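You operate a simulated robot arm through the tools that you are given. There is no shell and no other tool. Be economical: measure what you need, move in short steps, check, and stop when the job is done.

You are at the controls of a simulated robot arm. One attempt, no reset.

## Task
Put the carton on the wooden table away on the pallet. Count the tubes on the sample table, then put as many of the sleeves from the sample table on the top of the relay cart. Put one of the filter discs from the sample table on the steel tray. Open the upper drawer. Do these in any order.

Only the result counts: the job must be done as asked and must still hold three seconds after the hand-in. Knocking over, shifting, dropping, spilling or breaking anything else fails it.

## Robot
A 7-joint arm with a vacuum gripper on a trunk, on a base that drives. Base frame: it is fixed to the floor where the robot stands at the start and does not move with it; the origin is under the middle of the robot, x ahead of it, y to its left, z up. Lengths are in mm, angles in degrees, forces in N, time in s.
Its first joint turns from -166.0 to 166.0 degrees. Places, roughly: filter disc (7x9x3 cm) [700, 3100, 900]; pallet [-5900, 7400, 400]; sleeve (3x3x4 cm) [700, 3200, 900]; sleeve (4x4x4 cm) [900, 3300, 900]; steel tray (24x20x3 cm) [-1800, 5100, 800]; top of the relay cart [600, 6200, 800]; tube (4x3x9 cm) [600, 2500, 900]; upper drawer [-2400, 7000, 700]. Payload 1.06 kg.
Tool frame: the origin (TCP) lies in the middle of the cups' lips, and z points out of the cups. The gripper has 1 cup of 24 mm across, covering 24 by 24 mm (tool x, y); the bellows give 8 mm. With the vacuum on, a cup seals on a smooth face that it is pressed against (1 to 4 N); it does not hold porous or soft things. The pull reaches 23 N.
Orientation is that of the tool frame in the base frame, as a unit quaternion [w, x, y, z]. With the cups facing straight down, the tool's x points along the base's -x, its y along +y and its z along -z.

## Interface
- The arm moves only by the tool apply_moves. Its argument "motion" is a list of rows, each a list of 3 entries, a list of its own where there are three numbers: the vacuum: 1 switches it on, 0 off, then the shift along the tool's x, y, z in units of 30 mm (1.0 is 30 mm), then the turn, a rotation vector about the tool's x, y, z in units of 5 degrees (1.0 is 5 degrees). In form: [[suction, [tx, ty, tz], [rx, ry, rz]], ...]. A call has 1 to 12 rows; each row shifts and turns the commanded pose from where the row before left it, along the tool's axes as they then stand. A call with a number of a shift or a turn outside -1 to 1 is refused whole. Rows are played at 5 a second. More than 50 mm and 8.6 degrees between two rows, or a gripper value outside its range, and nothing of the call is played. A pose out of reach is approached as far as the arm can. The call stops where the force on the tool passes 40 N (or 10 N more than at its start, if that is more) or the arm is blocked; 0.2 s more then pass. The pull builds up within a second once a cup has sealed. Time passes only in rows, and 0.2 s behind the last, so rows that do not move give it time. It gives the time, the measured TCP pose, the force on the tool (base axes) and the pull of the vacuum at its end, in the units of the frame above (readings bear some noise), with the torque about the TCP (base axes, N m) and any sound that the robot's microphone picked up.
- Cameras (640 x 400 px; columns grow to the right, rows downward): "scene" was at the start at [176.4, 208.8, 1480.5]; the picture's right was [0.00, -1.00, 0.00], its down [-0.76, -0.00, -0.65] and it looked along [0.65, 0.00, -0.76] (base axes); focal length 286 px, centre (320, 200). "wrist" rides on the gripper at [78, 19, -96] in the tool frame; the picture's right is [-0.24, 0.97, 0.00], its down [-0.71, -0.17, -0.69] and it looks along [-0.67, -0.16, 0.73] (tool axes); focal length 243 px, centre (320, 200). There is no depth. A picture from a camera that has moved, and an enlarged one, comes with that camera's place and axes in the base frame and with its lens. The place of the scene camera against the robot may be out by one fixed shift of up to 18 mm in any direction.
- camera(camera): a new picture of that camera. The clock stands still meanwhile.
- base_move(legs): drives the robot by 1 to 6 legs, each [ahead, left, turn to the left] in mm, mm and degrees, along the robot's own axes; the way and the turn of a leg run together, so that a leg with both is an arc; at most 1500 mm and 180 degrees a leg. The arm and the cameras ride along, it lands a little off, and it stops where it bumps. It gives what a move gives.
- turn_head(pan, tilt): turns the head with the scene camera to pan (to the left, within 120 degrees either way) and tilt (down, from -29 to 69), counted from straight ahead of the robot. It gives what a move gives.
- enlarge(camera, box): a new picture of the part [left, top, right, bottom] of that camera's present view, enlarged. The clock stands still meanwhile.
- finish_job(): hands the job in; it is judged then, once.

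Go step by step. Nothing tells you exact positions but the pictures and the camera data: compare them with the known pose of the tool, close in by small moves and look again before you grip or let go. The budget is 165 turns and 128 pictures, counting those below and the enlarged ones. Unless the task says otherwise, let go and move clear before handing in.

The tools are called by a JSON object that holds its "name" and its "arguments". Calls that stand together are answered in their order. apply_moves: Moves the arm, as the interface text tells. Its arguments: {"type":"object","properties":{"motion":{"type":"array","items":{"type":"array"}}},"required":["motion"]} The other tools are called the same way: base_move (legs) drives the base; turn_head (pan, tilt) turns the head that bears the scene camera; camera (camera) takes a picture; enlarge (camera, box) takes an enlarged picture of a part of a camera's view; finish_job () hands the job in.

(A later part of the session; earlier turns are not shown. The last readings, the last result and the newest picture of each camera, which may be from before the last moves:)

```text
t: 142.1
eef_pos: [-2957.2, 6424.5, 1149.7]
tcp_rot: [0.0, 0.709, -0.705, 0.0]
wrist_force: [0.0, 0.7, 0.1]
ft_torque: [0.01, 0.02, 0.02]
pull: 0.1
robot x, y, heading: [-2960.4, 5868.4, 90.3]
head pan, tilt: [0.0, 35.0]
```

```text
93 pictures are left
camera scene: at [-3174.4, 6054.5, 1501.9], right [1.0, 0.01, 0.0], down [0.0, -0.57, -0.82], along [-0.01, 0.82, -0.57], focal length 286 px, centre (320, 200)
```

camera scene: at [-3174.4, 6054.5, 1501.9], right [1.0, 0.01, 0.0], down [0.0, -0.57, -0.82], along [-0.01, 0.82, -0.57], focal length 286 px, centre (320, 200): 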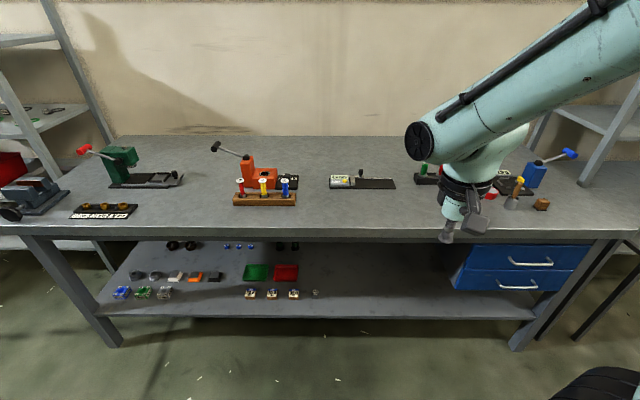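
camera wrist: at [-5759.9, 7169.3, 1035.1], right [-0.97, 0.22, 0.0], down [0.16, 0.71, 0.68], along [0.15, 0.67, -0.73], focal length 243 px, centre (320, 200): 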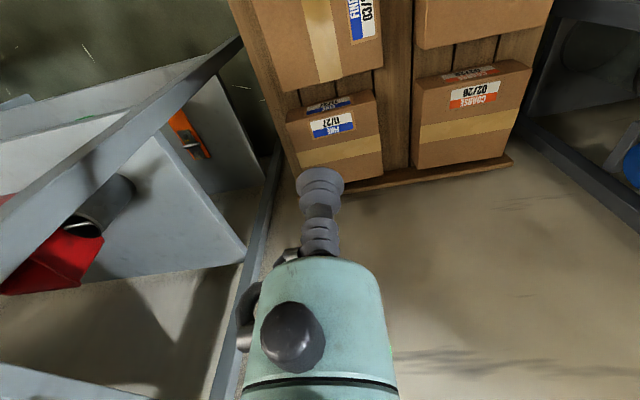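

The two blue drawers are under the bench's right end, and the upper front is around x -2575..-2100, z 570..710. I'll strafe right, then turn the tool horizontal to suck onto the front left of the handle.

{"name": "base_move", "arguments": {"legs": [[0, -470, 0]]}}

{"name": "apply_moves", "arguments": {"motion": [[0, [-1, 0, 0], [0, 0, 0]], [0, [-1, 0, 0], [0, 0, 0]], [0, [-1, 0, 0], [0, 0, 0]], [0, [-1, 0, 0], [0, 0, 0]], [0, [-1, 0, 0], [0, 0, 0]], [0, [-1, 0, 0], [0, 0, 0]], [0, [-1, 0, 0], [0, 0, 0]], [0, [-1, 0, 0], [0, 0, 0]], [0, [0, 0, 0], [0, -1, 0]], [0, [0, 0, 0], [0, -1, 0]], [0, [0, 0, 0], [0, -1, 0]]]}}

{"name": "apply_moves", "arguments": {"motion": [[0, [0, 0, 0], [0, -1, 0]], [0, [0, 0, 0], [0, -1, 0]], [0, [0, 0, 0], [0, -1, 0]], [0, [0, 0, 0], [0, -1, 0]], [0, [0, 0, 0], [0, -1, 0]], [0, [0, 0, 0], [0, -1, 0]], [0, [0, 0, 0], [0, -1, 0]], [0, [0, 0, 0], [0, -1, 0]], [0, [0, 0, 0], [0, -1, 0]], [0, [0, 0, 0], [0, -1, 0]], [0, [0, 0, 0], [0, -1, 0]]]}}

{"name": "apply_moves", "arguments": {"motion": [[0, [0, 0, 0], [0, -1, 0]], [0, [0, 0, 0], [0, -1, 0]], [0, [0, 0, 0], [0, -1, 0]], [0, [0, 0, 0], [0, -1, 0]], [0, [0, 0, 0], [0, 0, 0]]]}}

{"name": "camera", "arguments": {"camera": "scene"}}

{"name": "camera", "arguments": {"camera": "wrist"}}

```text
t: 144.9
eef_pos: [-2493.0, 6428.9, 1149.8]
tcp_rot: [0.0, 0.711, -0.703, -0.001]
wrist_force: [0.1, -0.1, -0.1]
ft_torque: [-0.02, 0.03, 0.01]
pull: 0.1
robot x, y, heading: [-2496.6, 5873.6, 90.8]
head pan, tilt: [0.0, 35.0]
```

```text
t: 147.3
eef_pos: [-2494.9, 6668.4, 1149.3]
tcp_rot: [-0.093, 0.704, -0.697, -0.094]
wrist_force: [-0.1, 0.1, -0.3]
ft_torque: [-0.05, -0.01, -0.04]
pull: 0.0
robot x, y, heading: [-2494.6, 5871.5, 90.7]
head pan, tilt: [0.0, 35.0]
```

```text
t: 149.7
eef_pos: [-2495.2, 6668.4, 1150.4]
tcp_rot: [-0.404, 0.582, -0.577, -0.407]
wrist_force: [-0.9, -0.2, 0.4]
ft_torque: [0.03, 0.02, -0.01]
pull: 0.0
robot x, y, heading: [-2494.1, 5870.8, 90.6]
head pan, tilt: [0.0, 35.0]
```

```text
t: 150.9
eef_pos: [-2495.7, 6668.1, 1149.9]
tcp_rot: [0.498, -0.502, 0.498, 0.502]
wrist_force: [0.1, -0.3, 1.1]
ft_torque: [0.01, 0.01, -0.02]
pull: 0.1
robot x, y, heading: [-2491.3, 5874.1, 90.8]
head pan, tilt: [0.0, 35.0]
```

```text
92 pictures are left
camera scene: at [-2707.8, 6058.1, 1501.9], right [1.0, 0.01, 0.0], down [0.01, -0.57, -0.82], along [-0.01, 0.82, -0.57], focal length 286 px, centre (320, 200)
```

scene: 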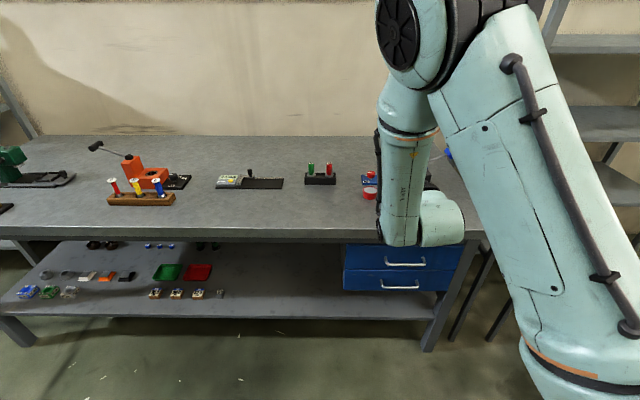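

```text
91 pictures are left
camera wrist: at [-2513.6, 6572.8, 1071.9], right [-0.97, -0.01, 0.24], down [0.18, -0.68, 0.71], along [0.15, 0.73, 0.67], focal length 243 px, centre (320, 200)
```

wrist: 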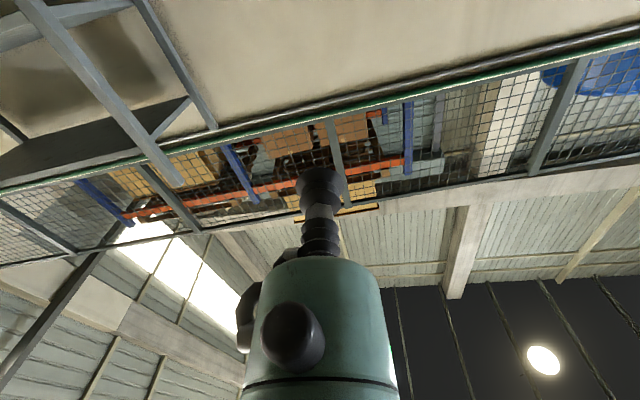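

{"name": "apply_moves", "arguments": {"motion": [[0, [1, 0, 0.3], [0, 0, 0]], [0, [1, 0, 0.3], [0, 0, 0]], [0, [1, 0, 0.3], [0, 0, 0]], [0, [1, 0, 0.3], [0, 0, 0]], [0, [1, 0, 0.3], [0, 0, 0]], [0, [1, 0, 0.3], [0, 0, 0]], [0, [1, 0, 0.3], [0, 0, 0]], [0, [1, 0, 0.3], [0, 0, 0]], [0, [1, 0, 0.3], [0, 0, 0]], [0, [1, 0, 0.3], [0, 0, 0]], [0, [1, 0, 0.3], [0, 0, 0]], [0, [0, 0, 0], [0, 0, 0]]]}}

{"name": "camera", "arguments": {"camera": "scene"}}

{"name": "camera", "arguments": {"camera": "wrist"}}

```text
t: 153.5
eef_pos: [-2497.3, 6767.2, 817.8]
tcp_rot: [-0.497, 0.503, -0.498, -0.503]
wrist_force: [0.6, -0.1, 0.0]
ft_torque: [-0.02, 0.03, 0.02]
pull: 0.0
robot x, y, heading: [-2496.9, 5874.2, 90.6]
head pan, tilt: [0.0, 35.0]
```

```text
90 pictures are left
camera scene: at [-2707.8, 6058.2, 1501.9], right [1.0, 0.01, 0.0], down [0.01, -0.57, -0.82], along [-0.01, 0.82, -0.57], focal length 286 px, centre (320, 200)
```

scene: 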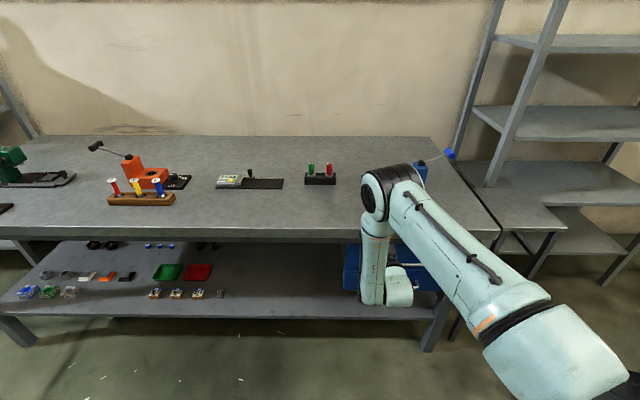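

```text
89 pictures are left
camera wrist: at [-2514.8, 6672.7, 740.8], right [-0.97, -0.01, 0.24], down [0.18, -0.68, 0.71], along [0.15, 0.73, 0.67], focal length 243 px, centre (320, 200)
```

wrist: 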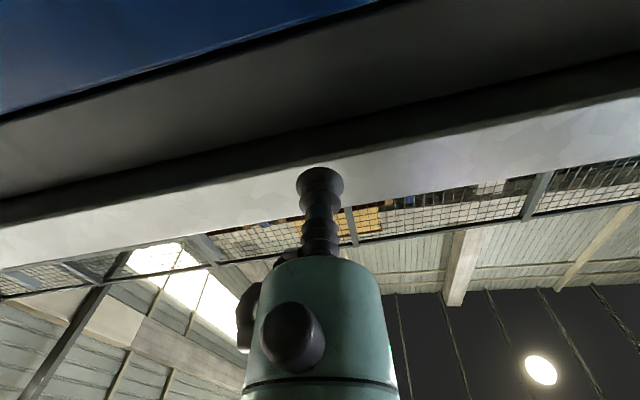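

{"name": "apply_moves", "arguments": {"motion": [[0, [1, 0, 0], [0, 0, 0]], [0, [1, 0, 0], [0, 0, 0]], [0, [1, 0, 0], [0, 0, 0]], [0, [1, 0, 0], [0, 0, 0]], [0, [1, 0, 0], [0, 0, 0]], [0, [0.4, 0.3, 0], [0, 0, 0]], [0, [0, 0, 0], [0, 0, 0]]]}}

{"name": "camera", "arguments": {"camera": "wrist"}}

{"name": "camera", "arguments": {"camera": "scene"}}

```text
t: 155.1
eef_pos: [-2504.9, 6766.5, 656.3]
tcp_rot: [-0.498, 0.502, -0.498, -0.502]
wrist_force: [0.5, -0.2, -0.5]
ft_torque: [0.0, 0.02, -0.03]
pull: 0.1
robot x, y, heading: [-2493.0, 5870.7, 90.5]
head pan, tilt: [0.0, 35.0]
```

```text
88 pictures are left
camera wrist: at [-2523.2, 6671.2, 579.1], right [-0.97, -0.01, 0.24], down [0.18, -0.68, 0.71], along [0.15, 0.73, 0.67], focal length 243 px, centre (320, 200)
```

wrist: 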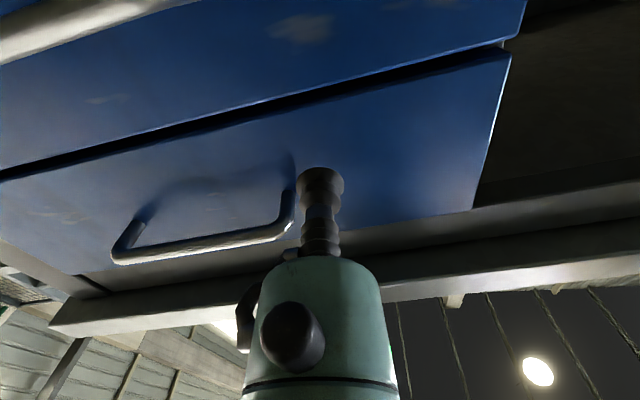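

```text
87 pictures are left
camera scene: at [-2707.8, 6058.2, 1501.9], right [1.0, 0.01, 0.0], down [0.01, -0.57, -0.82], along [-0.01, 0.82, -0.57], focal length 286 px, centre (320, 200)
```

scene: 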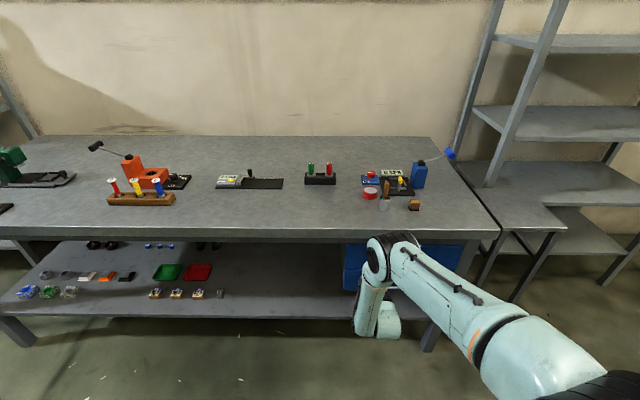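

The wrist view shows the upper front with the handle to the left of the cup. I'll shift 25 mm away from the handle and 30 mm up, then approach with the vacuum on.

{"name": "apply_moves", "arguments": {"motion": [[1, [-0.5, 0.4, 0], [0, 0, 0]], [1, [-0.5, 0.4, 0.5], [0, 0, 0]], [1, [0, 0, 0.6], [0, 0, 0]], [1, [0, 0, 0.4], [0, 0, 0]], [1, [0, 0, 0], [0, 0, 0]]]}}

{"name": "camera", "arguments": {"camera": "wrist"}}

```text
t: 156.3
eef_pos: [-2529.4, 6812.1, 687.9]
tcp_rot: [-0.497, 0.503, -0.497, -0.503]
wrist_force: [-0.4, 0.0, 0.4]
ft_torque: [0.01, -0.03, -0.03]
pull: 0.1
robot x, y, heading: [-2491.6, 5875.3, 90.4]
head pan, tilt: [0.0, 35.0]
```

```text
86 pictures are left
camera wrist: at [-2547.8, 6715.8, 609.1], right [-0.97, -0.01, 0.24], down [0.18, -0.68, 0.71], along [0.15, 0.73, 0.67], focal length 243 px, centre (320, 200)
```

wrist: 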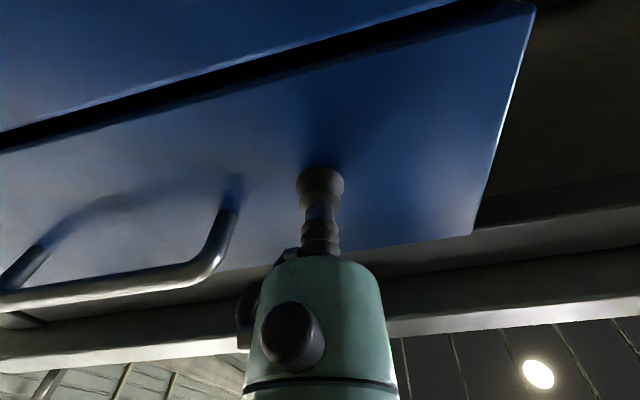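

{"name": "apply_moves", "arguments": {"motion": [[1, [0, 0, 0.15], [0, 0, 0]], [1, [0, 0, 0.15], [0, 0, 0]], [1, [0, 0, 0], [0, 0, 0]]]}}

```text
t: 157.1
eef_pos: [-2530.5, 6820.1, 686.5]
tcp_rot: [0.498, -0.503, 0.497, 0.503]
wrist_force: [-3.0, -15.0, 6.6]
ft_torque: [-0.05, 0.08, -0.12]
pull: 22.8
robot x, y, heading: [-2494.0, 5872.9, 90.5]
head pan, tilt: [0.0, 35.0]
```

Sealed on the drawer front. Pulling gently with the arm first.

{"name": "apply_moves", "arguments": {"motion": [[1, [0, 0, -0.15], [0, 0, 0]], [1, [0, 0, -0.15], [0, 0, 0]], [1, [0, 0, -0.2], [0, 0, 0]], [1, [0, 0, -0.3], [0, 0, 0]], [1, [0, 0, -0.4], [0, 0, 0]], [1, [0, 0, 0], [0, 0, 0]]]}}

{"name": "camera", "arguments": {"camera": "wrist"}}

```text
t: 158.5
eef_pos: [-2529.8, 6785.5, 687.9]
tcp_rot: [0.497, -0.502, 0.498, 0.503]
wrist_force: [-7.0, 0.8, 0.0]
ft_torque: [-0.04, -0.06, -0.15]
pull: 23.0
robot x, y, heading: [-2495.9, 5872.8, 90.5]
head pan, tilt: [0.0, 35.0]
```

```text
85 pictures are left
camera wrist: at [-2547.8, 6689.8, 610.1], right [-0.97, -0.01, 0.24], down [0.18, -0.68, 0.71], along [0.15, 0.73, 0.67], focal length 243 px, centre (320, 200)
```

wrist: 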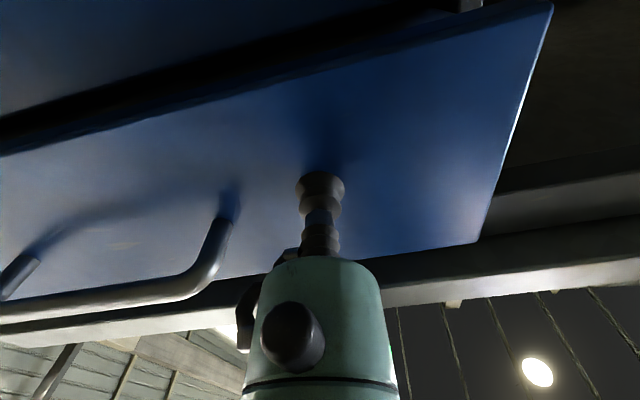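

{"name": "base_move", "arguments": {"legs": [[-100, 0, 0]]}}

{"name": "camera", "arguments": {"camera": "wrist"}}

```text
t: 159.6
eef_pos: [-2528.4, 6686.4, 688.0]
tcp_rot: [-0.497, 0.503, -0.497, -0.503]
wrist_force: [-6.6, 2.1, 1.7]
ft_torque: [0.0, 0.0, -0.16]
pull: 23.2
robot x, y, heading: [-2497.2, 5774.2, 90.7]
head pan, tilt: [0.0, 35.0]
```

```text
84 pictures are left
camera wrist: at [-2546.7, 6590.6, 610.0], right [-0.97, -0.01, 0.24], down [0.18, -0.68, 0.71], along [0.15, 0.73, 0.67], focal length 243 px, centre (320, 200)
```

wrist: 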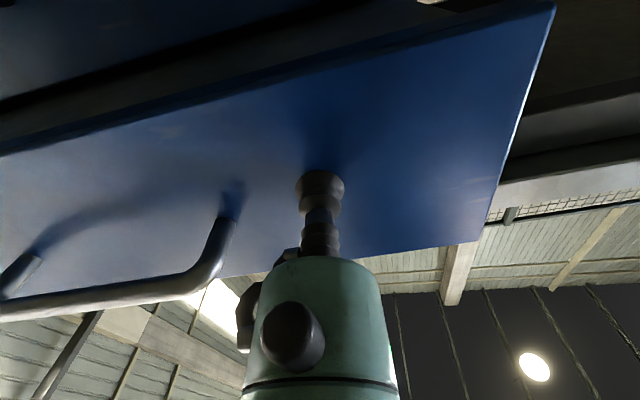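

{"name": "turn_head", "arguments": {"pan": -119, "tilt": 40}}

{"name": "camera", "arguments": {"camera": "scene"}}

{"name": "turn_head", "arguments": {"pan": 119, "tilt": 40}}

{"name": "camera", "arguments": {"camera": "scene"}}

```text
t: 161.6
eef_pos: [-2527.8, 6686.3, 686.4]
tcp_rot: [0.497, -0.503, 0.497, 0.503]
wrist_force: [-2.2, -1.8, -0.5]
ft_torque: [-0.01, 0.0, -0.11]
pull: 23.1
robot x, y, heading: [-2492.9, 5776.2, 90.5]
head pan, tilt: [-119.0, 40.0]
```

```text
83 pictures are left
camera scene: at [-2631.2, 5830.3, 1494.3], right [-0.48, -0.88, 0.0], down [-0.57, 0.31, -0.77], along [0.67, -0.36, -0.64], focal length 286 px, centre (320, 200)
```

scene: 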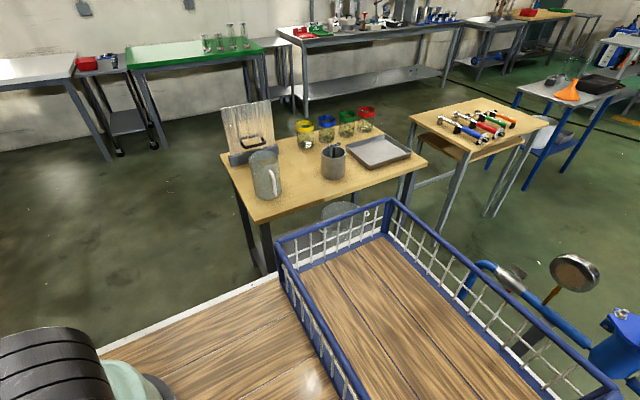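

```text
t: 164.9
eef_pos: [-2529.0, 6686.7, 688.0]
tcp_rot: [-0.498, 0.503, -0.497, -0.502]
wrist_force: [-2.0, -1.4, 0.0]
ft_torque: [0.01, 0.0, -0.1]
pull: 22.5
robot x, y, heading: [-2494.8, 5773.0, 90.6]
head pan, tilt: [119.0, 40.0]
```

```text
82 pictures are left
camera scene: at [-2779.9, 5828.8, 1494.3], right [-0.49, 0.87, 0.0], down [0.56, 0.32, -0.77], along [-0.67, -0.38, -0.64], focal length 286 px, centre (320, 200)
```

scene: 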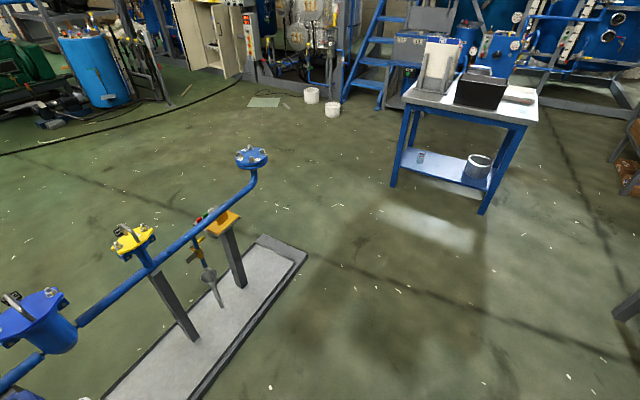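

The pipe stand is close behind the robot, so I'll pull further with the arm.

{"name": "apply_moves", "arguments": {"motion": [[1, [0, 0, -0.3], [0, 0, 0]], [1, [0, 0, -0.4], [0, 0, 0]], [1, [0, 0, -0.5], [0, 0, 0]], [1, [0, 0, -0.5], [0, 0, 0]], [1, [0, 0, -0.5], [0, 0, 0]], [1, [0, 0, -0.5], [0, 0, 0]], [1, [0, 0, -0.3], [0, 0, 0]], [1, [0, 0, 0], [0, 0, 0]]]}}

{"name": "turn_head", "arguments": {"pan": 0, "tilt": 45}}

{"name": "camera", "arguments": {"camera": "scene"}}

```text
t: 166.8
eef_pos: [-2526.8, 6596.3, 688.0]
tcp_rot: [-0.496, 0.504, -0.497, -0.504]
wrist_force: [-4.4, 0.6, -4.6]
ft_torque: [0.03, 0.05, -0.09]
pull: 23.1
robot x, y, heading: [-2495.6, 5772.1, 90.7]
head pan, tilt: [119.0, 40.0]
```

```text
t: 168.7
eef_pos: [-2526.2, 6597.5, 686.7]
tcp_rot: [-0.496, 0.503, -0.497, -0.503]
wrist_force: [-4.5, -0.7, -6.7]
ft_torque: [0.05, 0.01, -0.08]
pull: 23.5
robot x, y, heading: [-2494.0, 5776.3, 90.6]
head pan, tilt: [0.0, 45.0]
```

```text
81 pictures are left
camera scene: at [-2707.0, 5952.3, 1487.0], right [1.0, 0.01, 0.0], down [0.01, -0.71, -0.71], along [-0.01, 0.71, -0.71], focal length 286 px, centre (320, 200)
```

scene: 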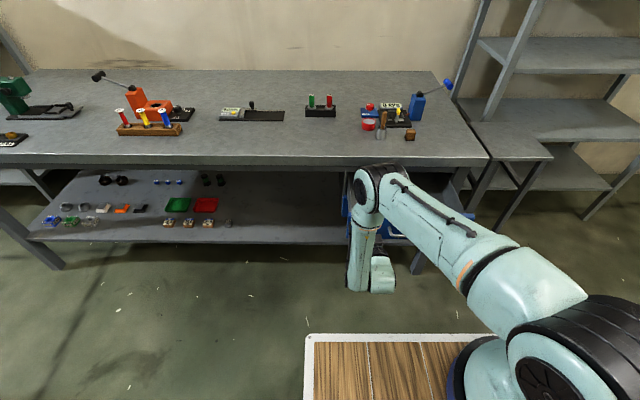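

{"name": "base_move", "arguments": {"legs": [[-60, 0, 0]]}}

{"name": "apply_moves", "arguments": {"motion": [[1, [0, 0, -0.3], [0, 0, 0]], [1, [0, 0, -0.4], [0, 0, 0]], [1, [0, 0, -0.4], [0, 0, 0]], [1, [0, 0, 0], [0, 0, 0]]]}}

{"name": "camera", "arguments": {"camera": "wrist"}}

```text
t: 169.7
eef_pos: [-2525.6, 6537.5, 688.2]
tcp_rot: [0.498, -0.502, 0.497, 0.503]
wrist_force: [-6.3, 1.5, 2.7]
ft_torque: [0.03, -0.04, -0.11]
pull: 22.9
robot x, y, heading: [-2491.8, 5713.8, 90.6]
head pan, tilt: [0.0, 45.0]
```

```text
t: 170.7
eef_pos: [-2524.9, 6503.7, 688.4]
tcp_rot: [0.497, -0.502, 0.497, 0.503]
wrist_force: [-3.1, 1.2, -1.3]
ft_torque: [0.04, 0.01, -0.08]
pull: 22.6
robot x, y, heading: [-2494.8, 5715.3, 90.4]
head pan, tilt: [0.0, 45.0]
```

```text
80 pictures are left
camera wrist: at [-2543.9, 6408.2, 610.4], right [-0.97, -0.01, 0.24], down [0.18, -0.68, 0.71], along [0.15, 0.73, 0.67], focal length 243 px, centre (320, 200)
```

wrist: 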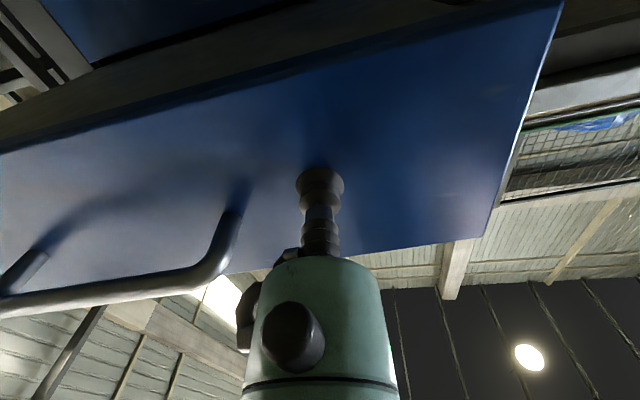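

The drawer is open about 317 mm. Releasing, backing off and raising the arm.

{"name": "apply_moves", "arguments": {"motion": [[0, [0, 0, 0.03], [0, 0, 0]], [0, [0, 0, 0], [0, 0, 0]], [0, [0, 0, 0], [0, 0, 0]], [0, [0, 0, 0], [0, 0, 0]], [0, [0, 0, 0], [0, 0, 0]], [0, [0, 0, -0.4], [0, 0, 0]], [0, [-0.3, 0, -0.6], [0, 0, 0]], [0, [-1, 0, 0], [0, 0, 0]], [0, [-1, 0, 0], [0, 0, 0]], [0, [-1, 0, 0], [0, 0, 0]], [0, [-1, 0, 0], [0, 0, 0]], [0, [-1, 0, 0], [0, 0, 0]]]}}

{"name": "apply_moves", "arguments": {"motion": [[0, [-1, 0, 0], [0, 0, 0]], [0, [-1, 0, 0], [0, 0, 0]], [0, [-1, 0, 0], [0, 0, 0]], [0, [-1, 0, 0], [0, 0, 0]], [0, [-1, 0, 0], [0, 0, 0]], [0, [-1, 0, 0], [0, 0, 0]], [0, [-1, 0, 0], [0, 0, 0]], [0, [-1, 0, 0], [0, 0, 0]], [0, [-1, 0, 0], [0, 0, 0]], [0, [-1, 0, 0], [0, 0, 0]]]}}

{"name": "camera", "arguments": {"camera": "scene"}}

```text
t: 173.3
eef_pos: [-2525.2, 6474.3, 848.7]
tcp_rot: [0.497, -0.502, 0.497, 0.504]
wrist_force: [-0.9, -0.3, -0.1]
ft_torque: [0.01, 0.02, 0.0]
pull: 0.0
robot x, y, heading: [-2493.8, 5714.9, 90.7]
head pan, tilt: [0.0, 45.0]
```

```text
t: 175.5
eef_pos: [-2522.4, 6475.8, 1147.3]
tcp_rot: [0.497, -0.502, 0.497, 0.503]
wrist_force: [-0.5, 0.8, -0.7]
ft_torque: [0.03, -0.01, 0.01]
pull: 0.1
robot x, y, heading: [-2492.5, 5715.4, 90.5]
head pan, tilt: [0.0, 45.0]
```

```text
79 pictures are left
camera scene: at [-2706.2, 5893.2, 1487.0], right [1.0, 0.01, 0.0], down [0.01, -0.71, -0.71], along [-0.01, 0.71, -0.71], focal length 286 px, centre (320, 200)
```

scene: 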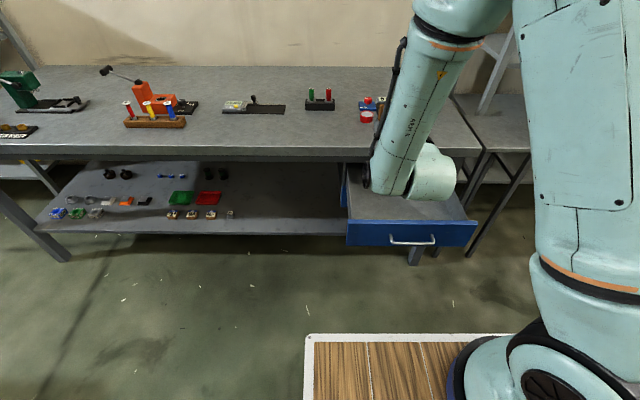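

The drawer is open. Turning the tool back down and retracting.

{"name": "apply_moves", "arguments": {"motion": [[0, [0, 0, 0], [0, 1, 0]], [0, [0, 0, 0], [0, 1, 0]], [0, [0, 0, 0], [0, 1, 0]], [0, [0, 0, 0], [0, 1, 0]], [0, [0, 0, 0], [0, 1, 0]], [0, [0, 0, 0], [0, 1, 0]], [0, [0, 0, 0], [0, 1, 0]], [0, [0, 0, 0], [0, 1, 0]], [0, [0, 0, 0], [0, 1, 0]]]}}

{"name": "apply_moves", "arguments": {"motion": [[0, [0, 0, 0], [0, 1, 0]], [0, [0, 0, 0], [0, 1, 0]], [0, [0, 0, 0], [0, 1, 0]], [0, [0, 0, 0], [0, 1, 0]], [0, [0, 0, 0], [0, 1, 0]], [0, [0, 0, 0], [0, 1, 0]], [0, [0, 0, 0], [0, 1, 0]], [0, [0, 0, 0], [0, 1, 0]], [0, [0, 0, 0], [0, 1, 0]]]}}

{"name": "apply_moves", "arguments": {"motion": [[0, [1, 0, 0], [0, 0, 0]], [0, [1, 0, 0], [0, 0, 0]], [0, [1, 0, 0], [0, 0, 0]], [0, [1, 0, 0], [0, 0, 0]], [0, [1, 0, 0], [0, 0, 0]], [0, [1, 0, 0], [0, 0, 0]], [0, [1, 0, 0], [0, 0, 0]]]}}

{"name": "turn_head", "arguments": {"pan": -75, "tilt": 18}}

{"name": "camera", "arguments": {"camera": "scene"}}

```text
t: 177.5
eef_pos: [-2526.0, 6472.1, 1142.8]
tcp_rot: [-0.278, 0.652, -0.647, -0.28]
wrist_force: [-0.6, -0.3, -0.5]
ft_torque: [-0.01, -0.03, -0.03]
pull: 0.2
out of reach, approached as far as the arm can: row 9
robot x, y, heading: [-2491.6, 5712.6, 90.9]
head pan, tilt: [0.0, 45.0]
```

```text
t: 179.5
eef_pos: [-2523.1, 6466.3, 1133.2]
tcp_rot: [0.0, 0.711, -0.704, 0.0]
wrist_force: [0.0, -0.4, -0.5]
ft_torque: [0.0, 0.0, 0.02]
pull: 0.1
out of reach, approached as far as the arm can: row 1
robot x, y, heading: [-2497.4, 5714.5, 90.5]
head pan, tilt: [0.0, 45.0]
```

```text
t: 181.1
eef_pos: [-2521.5, 6256.6, 1131.8]
tcp_rot: [0.0, 0.71, -0.704, -0.001]
wrist_force: [0.7, 0.2, -0.6]
ft_torque: [0.03, 0.01, 0.01]
pull: 0.1
robot x, y, heading: [-2490.1, 5714.7, 90.7]
head pan, tilt: [0.0, 45.0]
```

```text
t: 182.6
eef_pos: [-2522.0, 6257.4, 1132.0]
tcp_rot: [0.0, 0.71, -0.704, -0.001]
wrist_force: [-0.9, -0.4, -0.6]
ft_torque: [-0.01, 0.0, -0.01]
pull: 0.1
robot x, y, heading: [-2490.3, 5715.5, 90.7]
head pan, tilt: [-75.0, 18.0]
```

```text
78 pictures are left
camera scene: at [-2615.3, 5836.6, 1529.0], right [0.27, -0.96, 0.0], down [-0.3, -0.08, -0.95], along [0.92, 0.26, -0.31], focal length 286 px, centre (320, 200)
```

scene: 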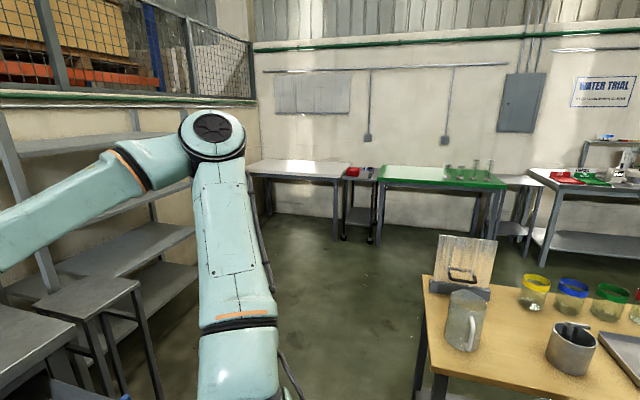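

The relay cart is the small dark cart by the wall at the right. I'll drive east past the wooden table, then south toward the sample table.

{"name": "base_move", "arguments": {"legs": [[180, 0, 0], [0, 0, -90.6], [0, 195, 0], [1000, 0, 0], [950, 0, 0], [0, -1400, 0]]}}

{"name": "turn_head", "arguments": {"pan": -35, "tilt": 25}}

{"name": "camera", "arguments": {"camera": "scene"}}

{"name": "turn_head", "arguments": {"pan": 40, "tilt": 25}}

{"name": "camera", "arguments": {"camera": "scene"}}

```text
t: 205.1
eef_pos: [17.0, 4708.9, 1133.6]
tcp_rot: [0.001, -0.009, 1.0, 0.001]
wrist_force: [-0.5, 0.0, 0.2]
ft_torque: [-0.02, 0.02, -0.02]
pull: 0.1
robot x, y, heading: [-520.2, 4678.0, 0.5]
head pan, tilt: [-75.0, 18.0]
```

```text
t: 206.1
eef_pos: [18.3, 4710.0, 1132.2]
tcp_rot: [0.001, -0.008, 1.0, 0.001]
wrist_force: [0.0, 0.2, -0.4]
ft_torque: [0.0, -0.01, 0.01]
pull: 0.1
robot x, y, heading: [-526.2, 4677.8, 0.4]
head pan, tilt: [-35.0, 25.0]
```

```text
77 pictures are left
camera scene: at [-351.3, 4836.3, 1517.7], right [-0.56, -0.83, 0.0], down [-0.35, 0.24, -0.91], along [0.75, -0.51, -0.42], focal length 286 px, centre (320, 200)
```

scene: 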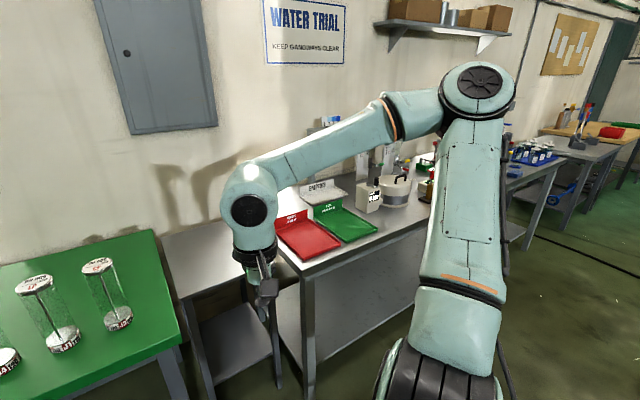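

```text
t: 207.6
eef_pos: [17.5, 4709.3, 1132.9]
tcp_rot: [0.001, -0.008, 1.0, 0.0]
wrist_force: [-0.8, 0.1, 0.3]
ft_torque: [0.02, -0.03, 0.02]
pull: 0.0
robot x, y, heading: [-525.9, 4677.4, 1.0]
head pan, tilt: [40.0, 25.0]
```

```text
76 pictures are left
camera scene: at [-357.7, 4948.3, 1517.7], right [0.65, -0.76, 0.0], down [-0.32, -0.28, -0.91], along [0.69, 0.59, -0.42], focal length 286 px, centre (320, 200)
```

scene: 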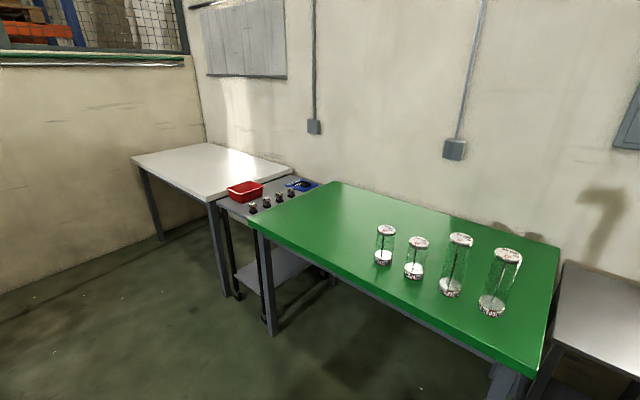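

{"name": "base_move", "arguments": {"legs": [[0, -1350, -0.8]]}}

{"name": "turn_head", "arguments": {"pan": 0, "tilt": 28}}

{"name": "camera", "arguments": {"camera": "scene"}}

{"name": "turn_head", "arguments": {"pan": -60, "tilt": 25}}

{"name": "camera", "arguments": {"camera": "scene"}}

```text
t: 214.4
eef_pos: [43.4, 3346.3, 1131.6]
tcp_rot: [0.001, -0.011, 1.0, 0.0]
wrist_force: [0.4, 0.2, 0.3]
ft_torque: [0.03, 0.05, 0.01]
pull: 0.0
robot x, y, heading: [-496.7, 3311.9, 1.1]
head pan, tilt: [40.0, 25.0]
```

```text
t: 215.5
eef_pos: [43.0, 3347.3, 1132.3]
tcp_rot: [0.001, -0.012, 1.0, 0.0]
wrist_force: [0.1, -0.9, -0.1]
ft_torque: [0.02, 0.0, -0.02]
pull: 0.1
robot x, y, heading: [-498.1, 3309.7, 1.3]
head pan, tilt: [0.0, 28.0]
```

```text
75 pictures are left
camera scene: at [-312.7, 3524.4, 1512.9], right [0.02, -1.0, 0.0], down [-0.47, -0.01, -0.88], along [0.88, 0.02, -0.47], focal length 286 px, centre (320, 200)
```

scene: 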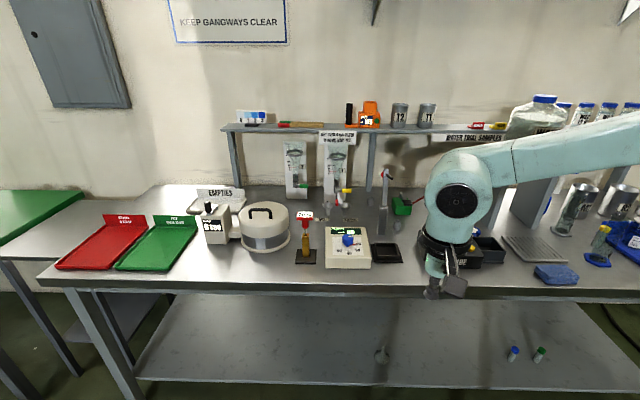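

```text
t: 216.8
eef_pos: [43.4, 3346.4, 1131.7]
tcp_rot: [0.001, -0.011, 1.0, 0.0]
wrist_force: [0.4, 0.6, -0.3]
ft_torque: [-0.02, 0.03, -0.03]
pull: 0.1
robot x, y, heading: [-495.2, 3314.1, 1.3]
head pan, tilt: [-60.0, 25.0]
```

```text
74 pictures are left
camera scene: at [-356.0, 3443.6, 1517.6], right [-0.85, -0.52, 0.0], down [-0.22, 0.36, -0.91], along [0.47, -0.77, -0.42], focal length 286 px, centre (320, 200)
```

scene: 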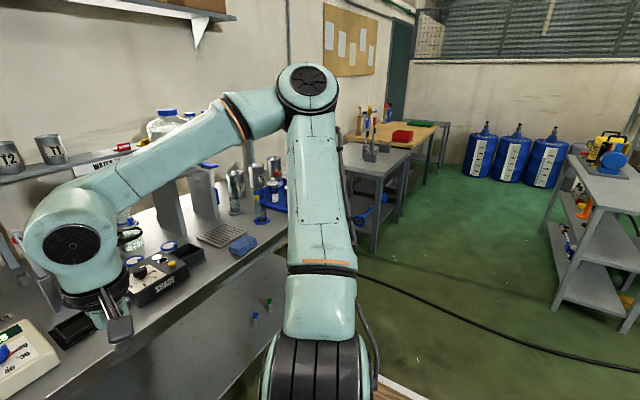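

{"name": "base_move", "arguments": {"legs": [[0, -500, -1.2]]}}

{"name": "turn_head", "arguments": {"pan": 20, "tilt": 30}}

{"name": "camera", "arguments": {"camera": "scene"}}

{"name": "turn_head", "arguments": {"pan": -35, "tilt": 30}}

{"name": "camera", "arguments": {"camera": "scene"}}

```text
t: 219.8
eef_pos: [49.5, 2833.2, 1133.7]
tcp_rot: [0.0, -0.002, 1.0, 0.0]
wrist_force: [0.2, 0.6, -0.6]
ft_torque: [0.02, 0.03, -0.02]
pull: 0.1
robot x, y, heading: [-490.1, 2812.6, 0.1]
head pan, tilt: [-60.0, 25.0]
```

```text
t: 221.3
eef_pos: [49.0, 2834.2, 1133.2]
tcp_rot: [0.001, -0.001, 1.0, 0.0]
wrist_force: [0.6, 0.0, -0.3]
ft_torque: [0.01, 0.03, 0.0]
pull: 0.1
robot x, y, heading: [-494.7, 2809.2, -0.0]
head pan, tilt: [20.0, 30.0]
```

```text
73 pictures are left
camera scene: at [-308.5, 3050.2, 1509.7], right [0.34, -0.94, 0.0], down [-0.47, -0.17, -0.87], along [0.81, 0.3, -0.5], focal length 286 px, centre (320, 200)
```

scene: 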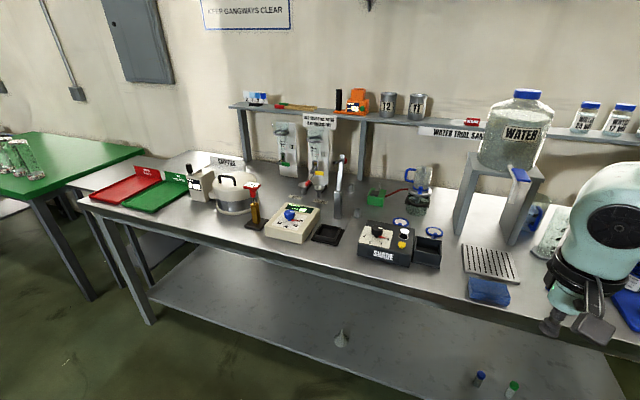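

```text
t: 222.5
eef_pos: [48.3, 2833.5, 1132.2]
tcp_rot: [0.0, -0.002, 1.0, -0.001]
wrist_force: [-0.1, -0.3, 0.2]
ft_torque: [-0.02, -0.01, -0.01]
pull: 0.1
robot x, y, heading: [-492.2, 2806.4, 0.2]
head pan, tilt: [-35.0, 30.0]
```

```text
72 pictures are left
camera scene: at [-319.3, 2967.5, 1509.7], right [-0.57, -0.82, 0.0], down [-0.41, 0.29, -0.87], along [0.71, -0.5, -0.5], focal length 286 px, centre (320, 200)
```

scene: 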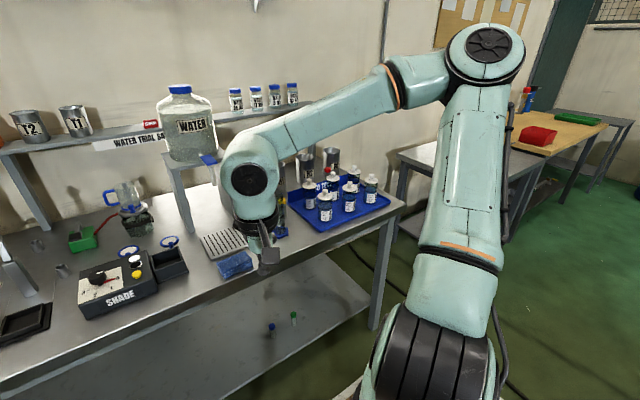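

{"name": "enlarge", "arguments": {"camera": "scene", "box": [0, 190, 210, 320]}}

{"name": "enlarge", "arguments": {"camera": "scene", "box": [220, 140, 420, 270]}}

```text
3.05 times, centred on (105, 255) of scene
camera zoom: at [-319.3, 2967.5, 1509.7], right [-0.57, -0.82, 0.0], down [-0.41, 0.29, -0.87], along [0.71, -0.5, -0.5], focal length 870 px, centre (975, 32)
```

zoom: 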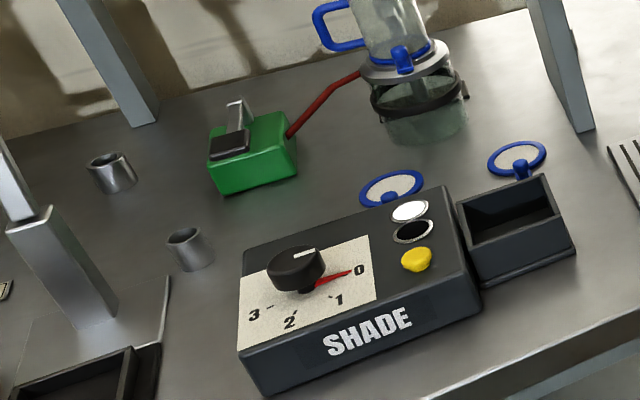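

```text
3.08 times, centred on (320, 205) of scene
camera zoom: at [-319.3, 2967.5, 1509.7], right [-0.57, -0.82, 0.0], down [-0.41, 0.29, -0.87], along [0.71, -0.5, -0.5], focal length 879 px, centre (320, 185)
```

zoom: 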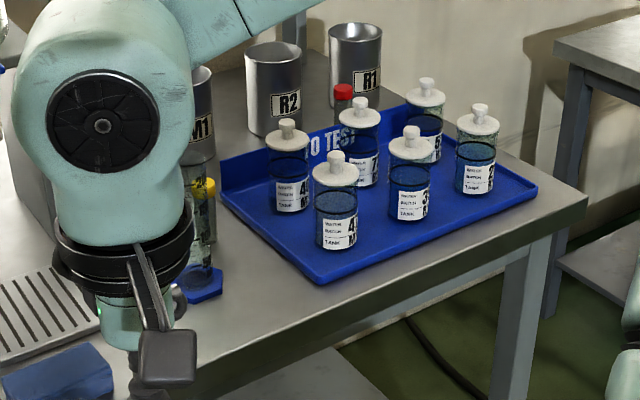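

{"name": "base_move", "arguments": {"legs": [[100, -480, 0]]}}

{"name": "turn_head", "arguments": {"pan": 0, "tilt": 32}}

{"name": "camera", "arguments": {"camera": "scene"}}

```text
t: 225.4
eef_pos: [150.1, 2362.5, 1131.4]
tcp_rot: [0.001, -0.002, 1.0, 0.0]
wrist_force: [0.4, 0.8, -0.1]
ft_torque: [0.02, 0.01, -0.02]
pull: 0.1
robot x, y, heading: [-387.4, 2337.8, 0.2]
head pan, tilt: [-35.0, 30.0]
```

```text
t: 226.4
eef_pos: [149.8, 2362.5, 1133.0]
tcp_rot: [0.001, -0.002, 1.0, 0.0]
wrist_force: [0.3, 0.6, 0.6]
ft_torque: [0.0, 0.01, 0.02]
pull: 0.0
robot x, y, heading: [-393.0, 2336.7, 0.1]
head pan, tilt: [0.0, 32.0]
```

```text
69 pictures are left
camera scene: at [-203.0, 2545.8, 1506.5], right [0.0, -1.0, 0.0], down [-0.53, 0.0, -0.85], along [0.85, 0.0, -0.53], focal length 286 px, centre (320, 200)
```

scene: 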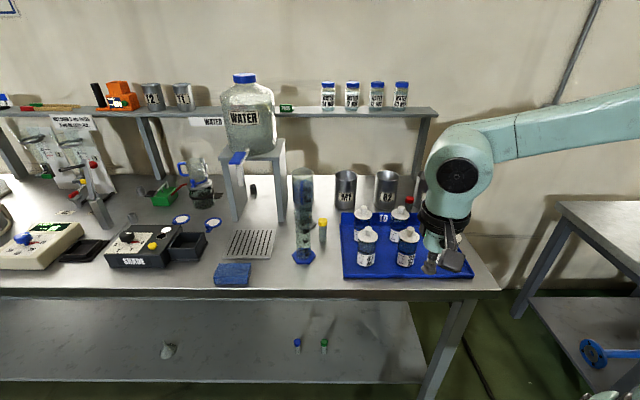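

{"name": "enlarge", "arguments": {"camera": "scene", "box": [220, 160, 440, 290]}}

{"name": "turn_head", "arguments": {"pan": 15, "tilt": 60}}

{"name": "camera", "arguments": {"camera": "scene"}}

```text
2.91 times, centred on (330, 225) of scene
camera zoom: at [-203.0, 2545.8, 1506.5], right [0.0, -1.0, 0.0], down [-0.53, 0.0, -0.85], along [0.85, 0.0, -0.53], focal length 831 px, centre (291, 127)
```

zoom: 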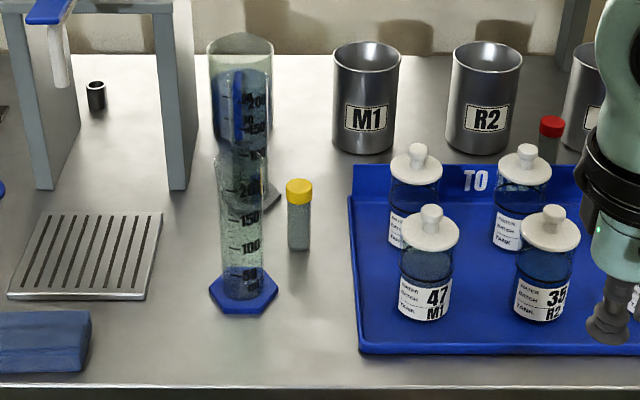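

```text
t: 227.3
eef_pos: [149.7, 2361.2, 1132.7]
tcp_rot: [0.001, -0.003, 1.0, 0.0]
wrist_force: [-0.2, 0.8, -0.7]
ft_torque: [-0.02, 0.01, -0.01]
pull: 0.1
robot x, y, heading: [-388.0, 2336.4, 0.5]
head pan, tilt: [15.0, 60.0]
```

```text
67 pictures are left
camera scene: at [-228.2, 2563.0, 1467.6], right [0.26, -0.96, 0.0], down [-0.84, -0.23, -0.5], along [0.48, 0.13, -0.87], focal length 286 px, centre (320, 200)
```

scene: 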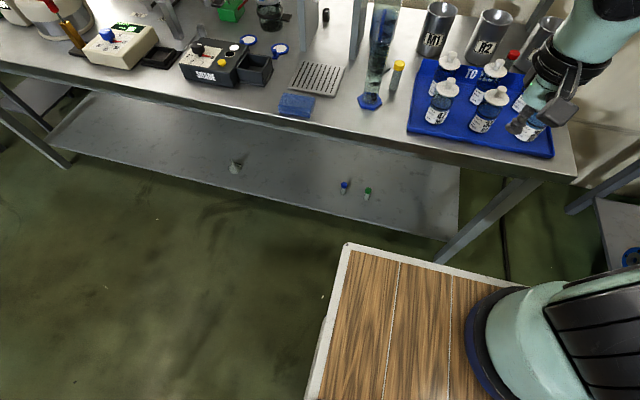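

{"name": "enlarge", "arguments": {"camera": "scene", "box": [200, 140, 420, 220]}}

{"name": "enlarge", "arguments": {"camera": "scene", "box": [300, 0, 580, 150]}}

```text
2.91 times, centred on (310, 180) of scene
camera zoom: at [-228.2, 2563.0, 1467.6], right [0.26, -0.96, 0.0], down [-0.84, -0.23, -0.5], along [0.48, 0.13, -0.87], focal length 831 px, centre (349, 258)
```

zoom: 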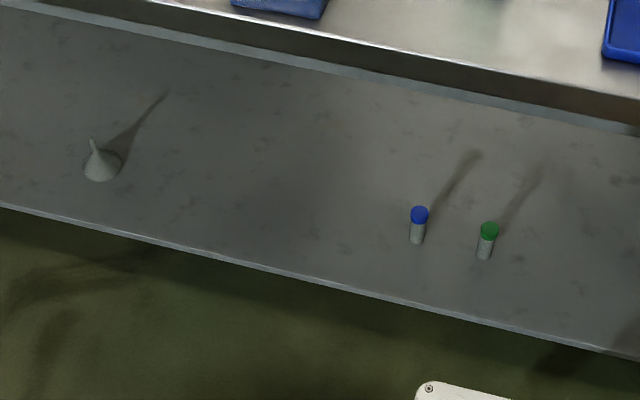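

```text
2.29 times, centred on (440, 75) of scene
camera zoom: at [-228.2, 2563.0, 1467.6], right [0.26, -0.96, 0.0], down [-0.84, -0.23, -0.5], along [0.48, 0.13, -0.87], focal length 653 px, centre (46, 486)
```

zoom: 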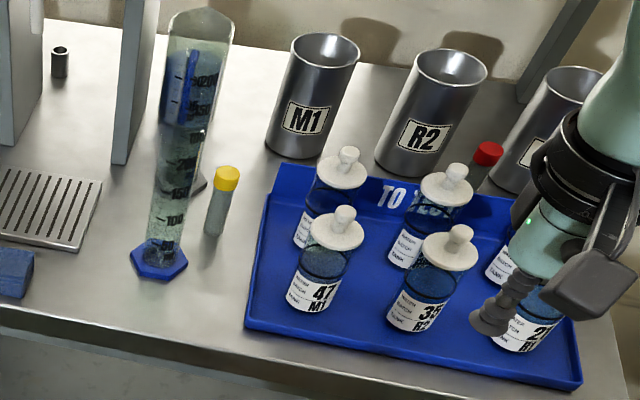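

{"name": "base_move", "arguments": {"legs": [[0, 450, 0]]}}

{"name": "turn_head", "arguments": {"pan": 15, "tilt": 38}}

{"name": "camera", "arguments": {"camera": "scene"}}

{"name": "enlarge", "arguments": {"camera": "scene", "box": [180, 90, 500, 290]}}

```text
t: 230.1
eef_pos: [149.0, 2813.6, 1132.4]
tcp_rot: [0.001, -0.001, 1.0, 0.0]
wrist_force: [-0.2, 0.0, -0.5]
ft_torque: [-0.02, 0.03, 0.01]
pull: 0.0
robot x, y, heading: [-391.2, 2794.1, -0.2]
head pan, tilt: [15.0, 60.0]
```

```text
t: 230.9
eef_pos: [150.2, 2813.4, 1133.0]
tcp_rot: [0.001, 0.0, 1.0, 0.0]
wrist_force: [0.4, 0.3, -0.6]
ft_torque: [-0.02, -0.01, -0.05]
pull: 0.0
robot x, y, heading: [-392.0, 2787.5, -0.1]
head pan, tilt: [15.0, 38.0]
```

```text
64 pictures are left
camera scene: at [-209.5, 3020.8, 1497.3], right [0.26, -0.97, 0.0], down [-0.6, -0.16, -0.79], along [0.76, 0.2, -0.62], focal length 286 px, centre (320, 200)
```

scene: 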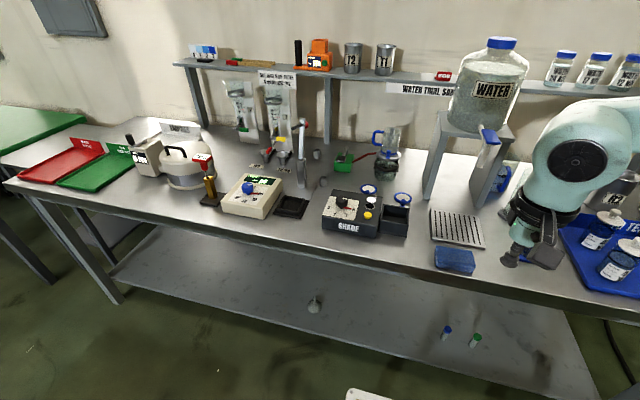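

```text
2.00 times, centred on (340, 190) of scene
camera zoom: at [-209.5, 3020.8, 1497.3], right [0.26, -0.97, 0.0], down [-0.6, -0.16, -0.79], along [0.76, 0.2, -0.62], focal length 571 px, centre (280, 220)
```

zoom: 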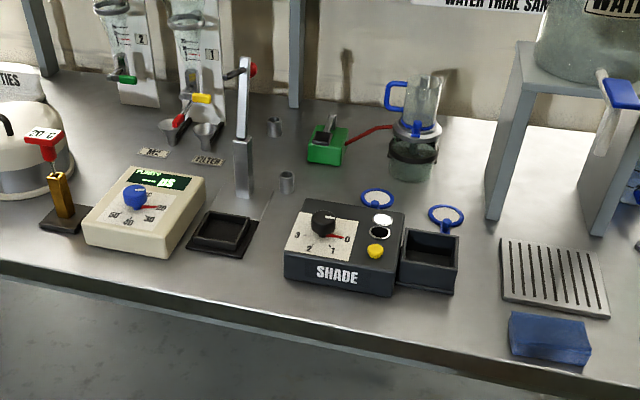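

{"name": "enlarge", "arguments": {"camera": "scene", "box": [0, 90, 240, 240]}}

{"name": "turn_head", "arguments": {"pan": -25, "tilt": 35}}

{"name": "camera", "arguments": {"camera": "scene"}}

```text
2.67 times, centred on (120, 165) of scene
camera zoom: at [-209.5, 3020.8, 1497.3], right [0.26, -0.97, 0.0], down [-0.6, -0.16, -0.79], along [0.76, 0.2, -0.62], focal length 762 px, centre (853, 293)
```

zoom: 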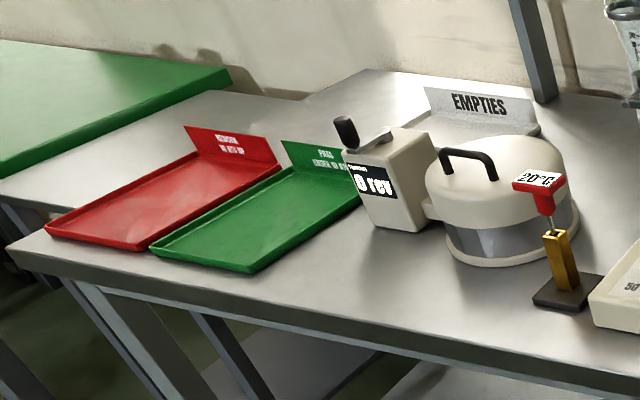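

```text
t: 232.0
eef_pos: [150.0, 2814.1, 1132.3]
tcp_rot: [0.001, -0.002, 1.0, 0.0]
wrist_force: [-0.8, 0.0, 0.7]
ft_torque: [-0.03, 0.01, 0.0]
pull: 0.1
robot x, y, heading: [-387.5, 2789.1, -0.2]
head pan, tilt: [-25.0, 35.0]
```

```text
61 pictures are left
camera scene: at [-213.0, 2961.3, 1501.9], right [-0.42, -0.91, 0.0], down [-0.52, 0.24, -0.82], along [0.74, -0.34, -0.57], focal length 286 px, centre (320, 200)
```

scene: 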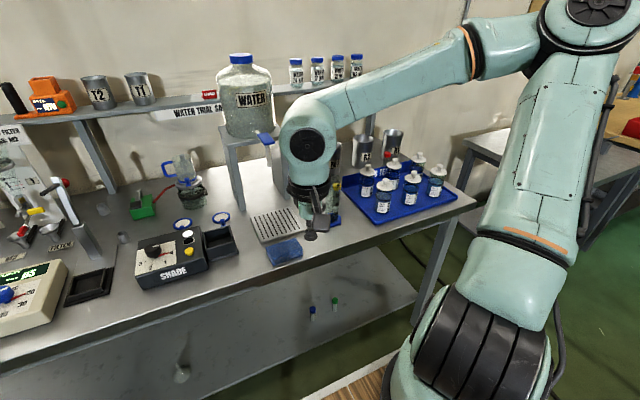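

I see two tubes on the table top (yellow and red caps) and three open sleeves: two at the left and one under the water stand. I'll move the wrist camera close to the nearest sleeves and the filter discs.

{"name": "base_move", "arguments": {"legs": [[0, 440, 0], [300, 0, 0]]}}

{"name": "apply_moves", "arguments": {"motion": [[0, [-1, 0, 0.5], [0, 0, 0]], [0, [-1, 0, 1], [0, 0, 0]], [0, [-1, 0, 1], [0, 0, 0]], [0, [0, 0, 1], [0, 0, 0]], [0, [0, 0, 0], [0, 0, 0]]]}}

{"name": "camera", "arguments": {"camera": "wrist"}}

{"name": "turn_head", "arguments": {"pan": -10, "tilt": 45}}

{"name": "camera", "arguments": {"camera": "scene"}}

```text
t: 236.3
eef_pos: [448.1, 3248.7, 1133.3]
tcp_rot: [0.001, -0.002, 1.0, 0.0]
wrist_force: [0.4, -0.2, 0.0]
ft_torque: [-0.02, 0.02, 0.01]
pull: 0.1
robot x, y, heading: [-97.6, 3223.2, 0.1]
head pan, tilt: [-25.0, 35.0]
```

```text
t: 237.5
eef_pos: [538.1, 3249.2, 1025.4]
tcp_rot: [0.001, -0.002, 1.0, 0.0]
wrist_force: [0.4, 0.2, -0.7]
ft_torque: [0.0, 0.0, 0.01]
pull: 0.2
robot x, y, heading: [-93.1, 3223.1, -0.0]
head pan, tilt: [-25.0, 35.0]
```

```text
60 pictures are left
camera wrist: at [459.4, 3267.8, 1122.3], right [0.23, 0.97, 0.0], down [0.71, -0.17, 0.69], along [0.67, -0.16, -0.73], focal length 243 px, centre (320, 200)
```

wrist: 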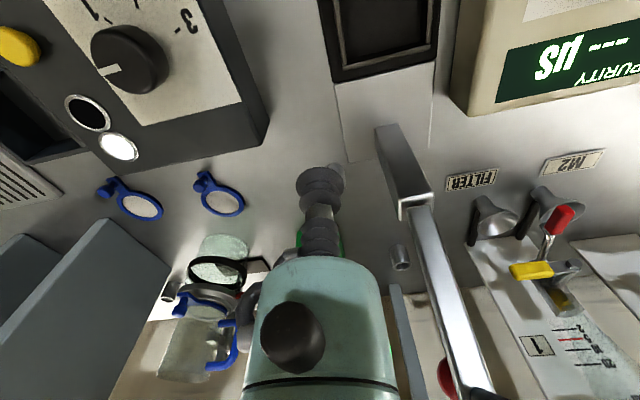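

```text
t: 238.2
eef_pos: [538.7, 3249.7, 1027.7]
tcp_rot: [0.001, -0.002, 1.0, 0.0]
wrist_force: [0.2, 0.2, 0.6]
ft_torque: [-0.01, -0.01, 0.0]
pull: 0.1
robot x, y, heading: [-91.8, 3222.9, 0.4]
head pan, tilt: [-10.0, 45.0]
```

```text
59 pictures are left
camera scene: at [85.1, 3418.6, 1487.1], right [-0.17, -0.99, 0.0], down [-0.7, 0.12, -0.71], along [0.7, -0.12, -0.71], focal length 286 px, centre (320, 200)
```

scene: 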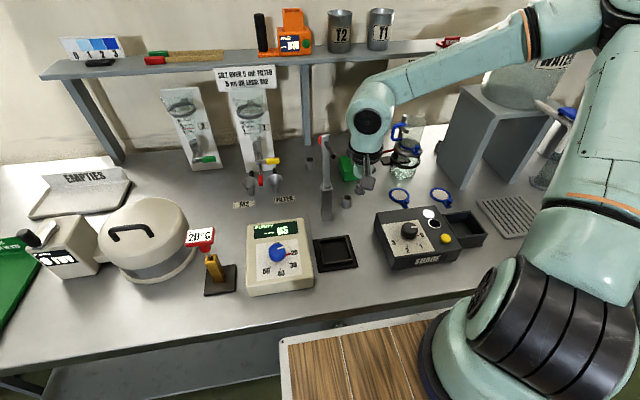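

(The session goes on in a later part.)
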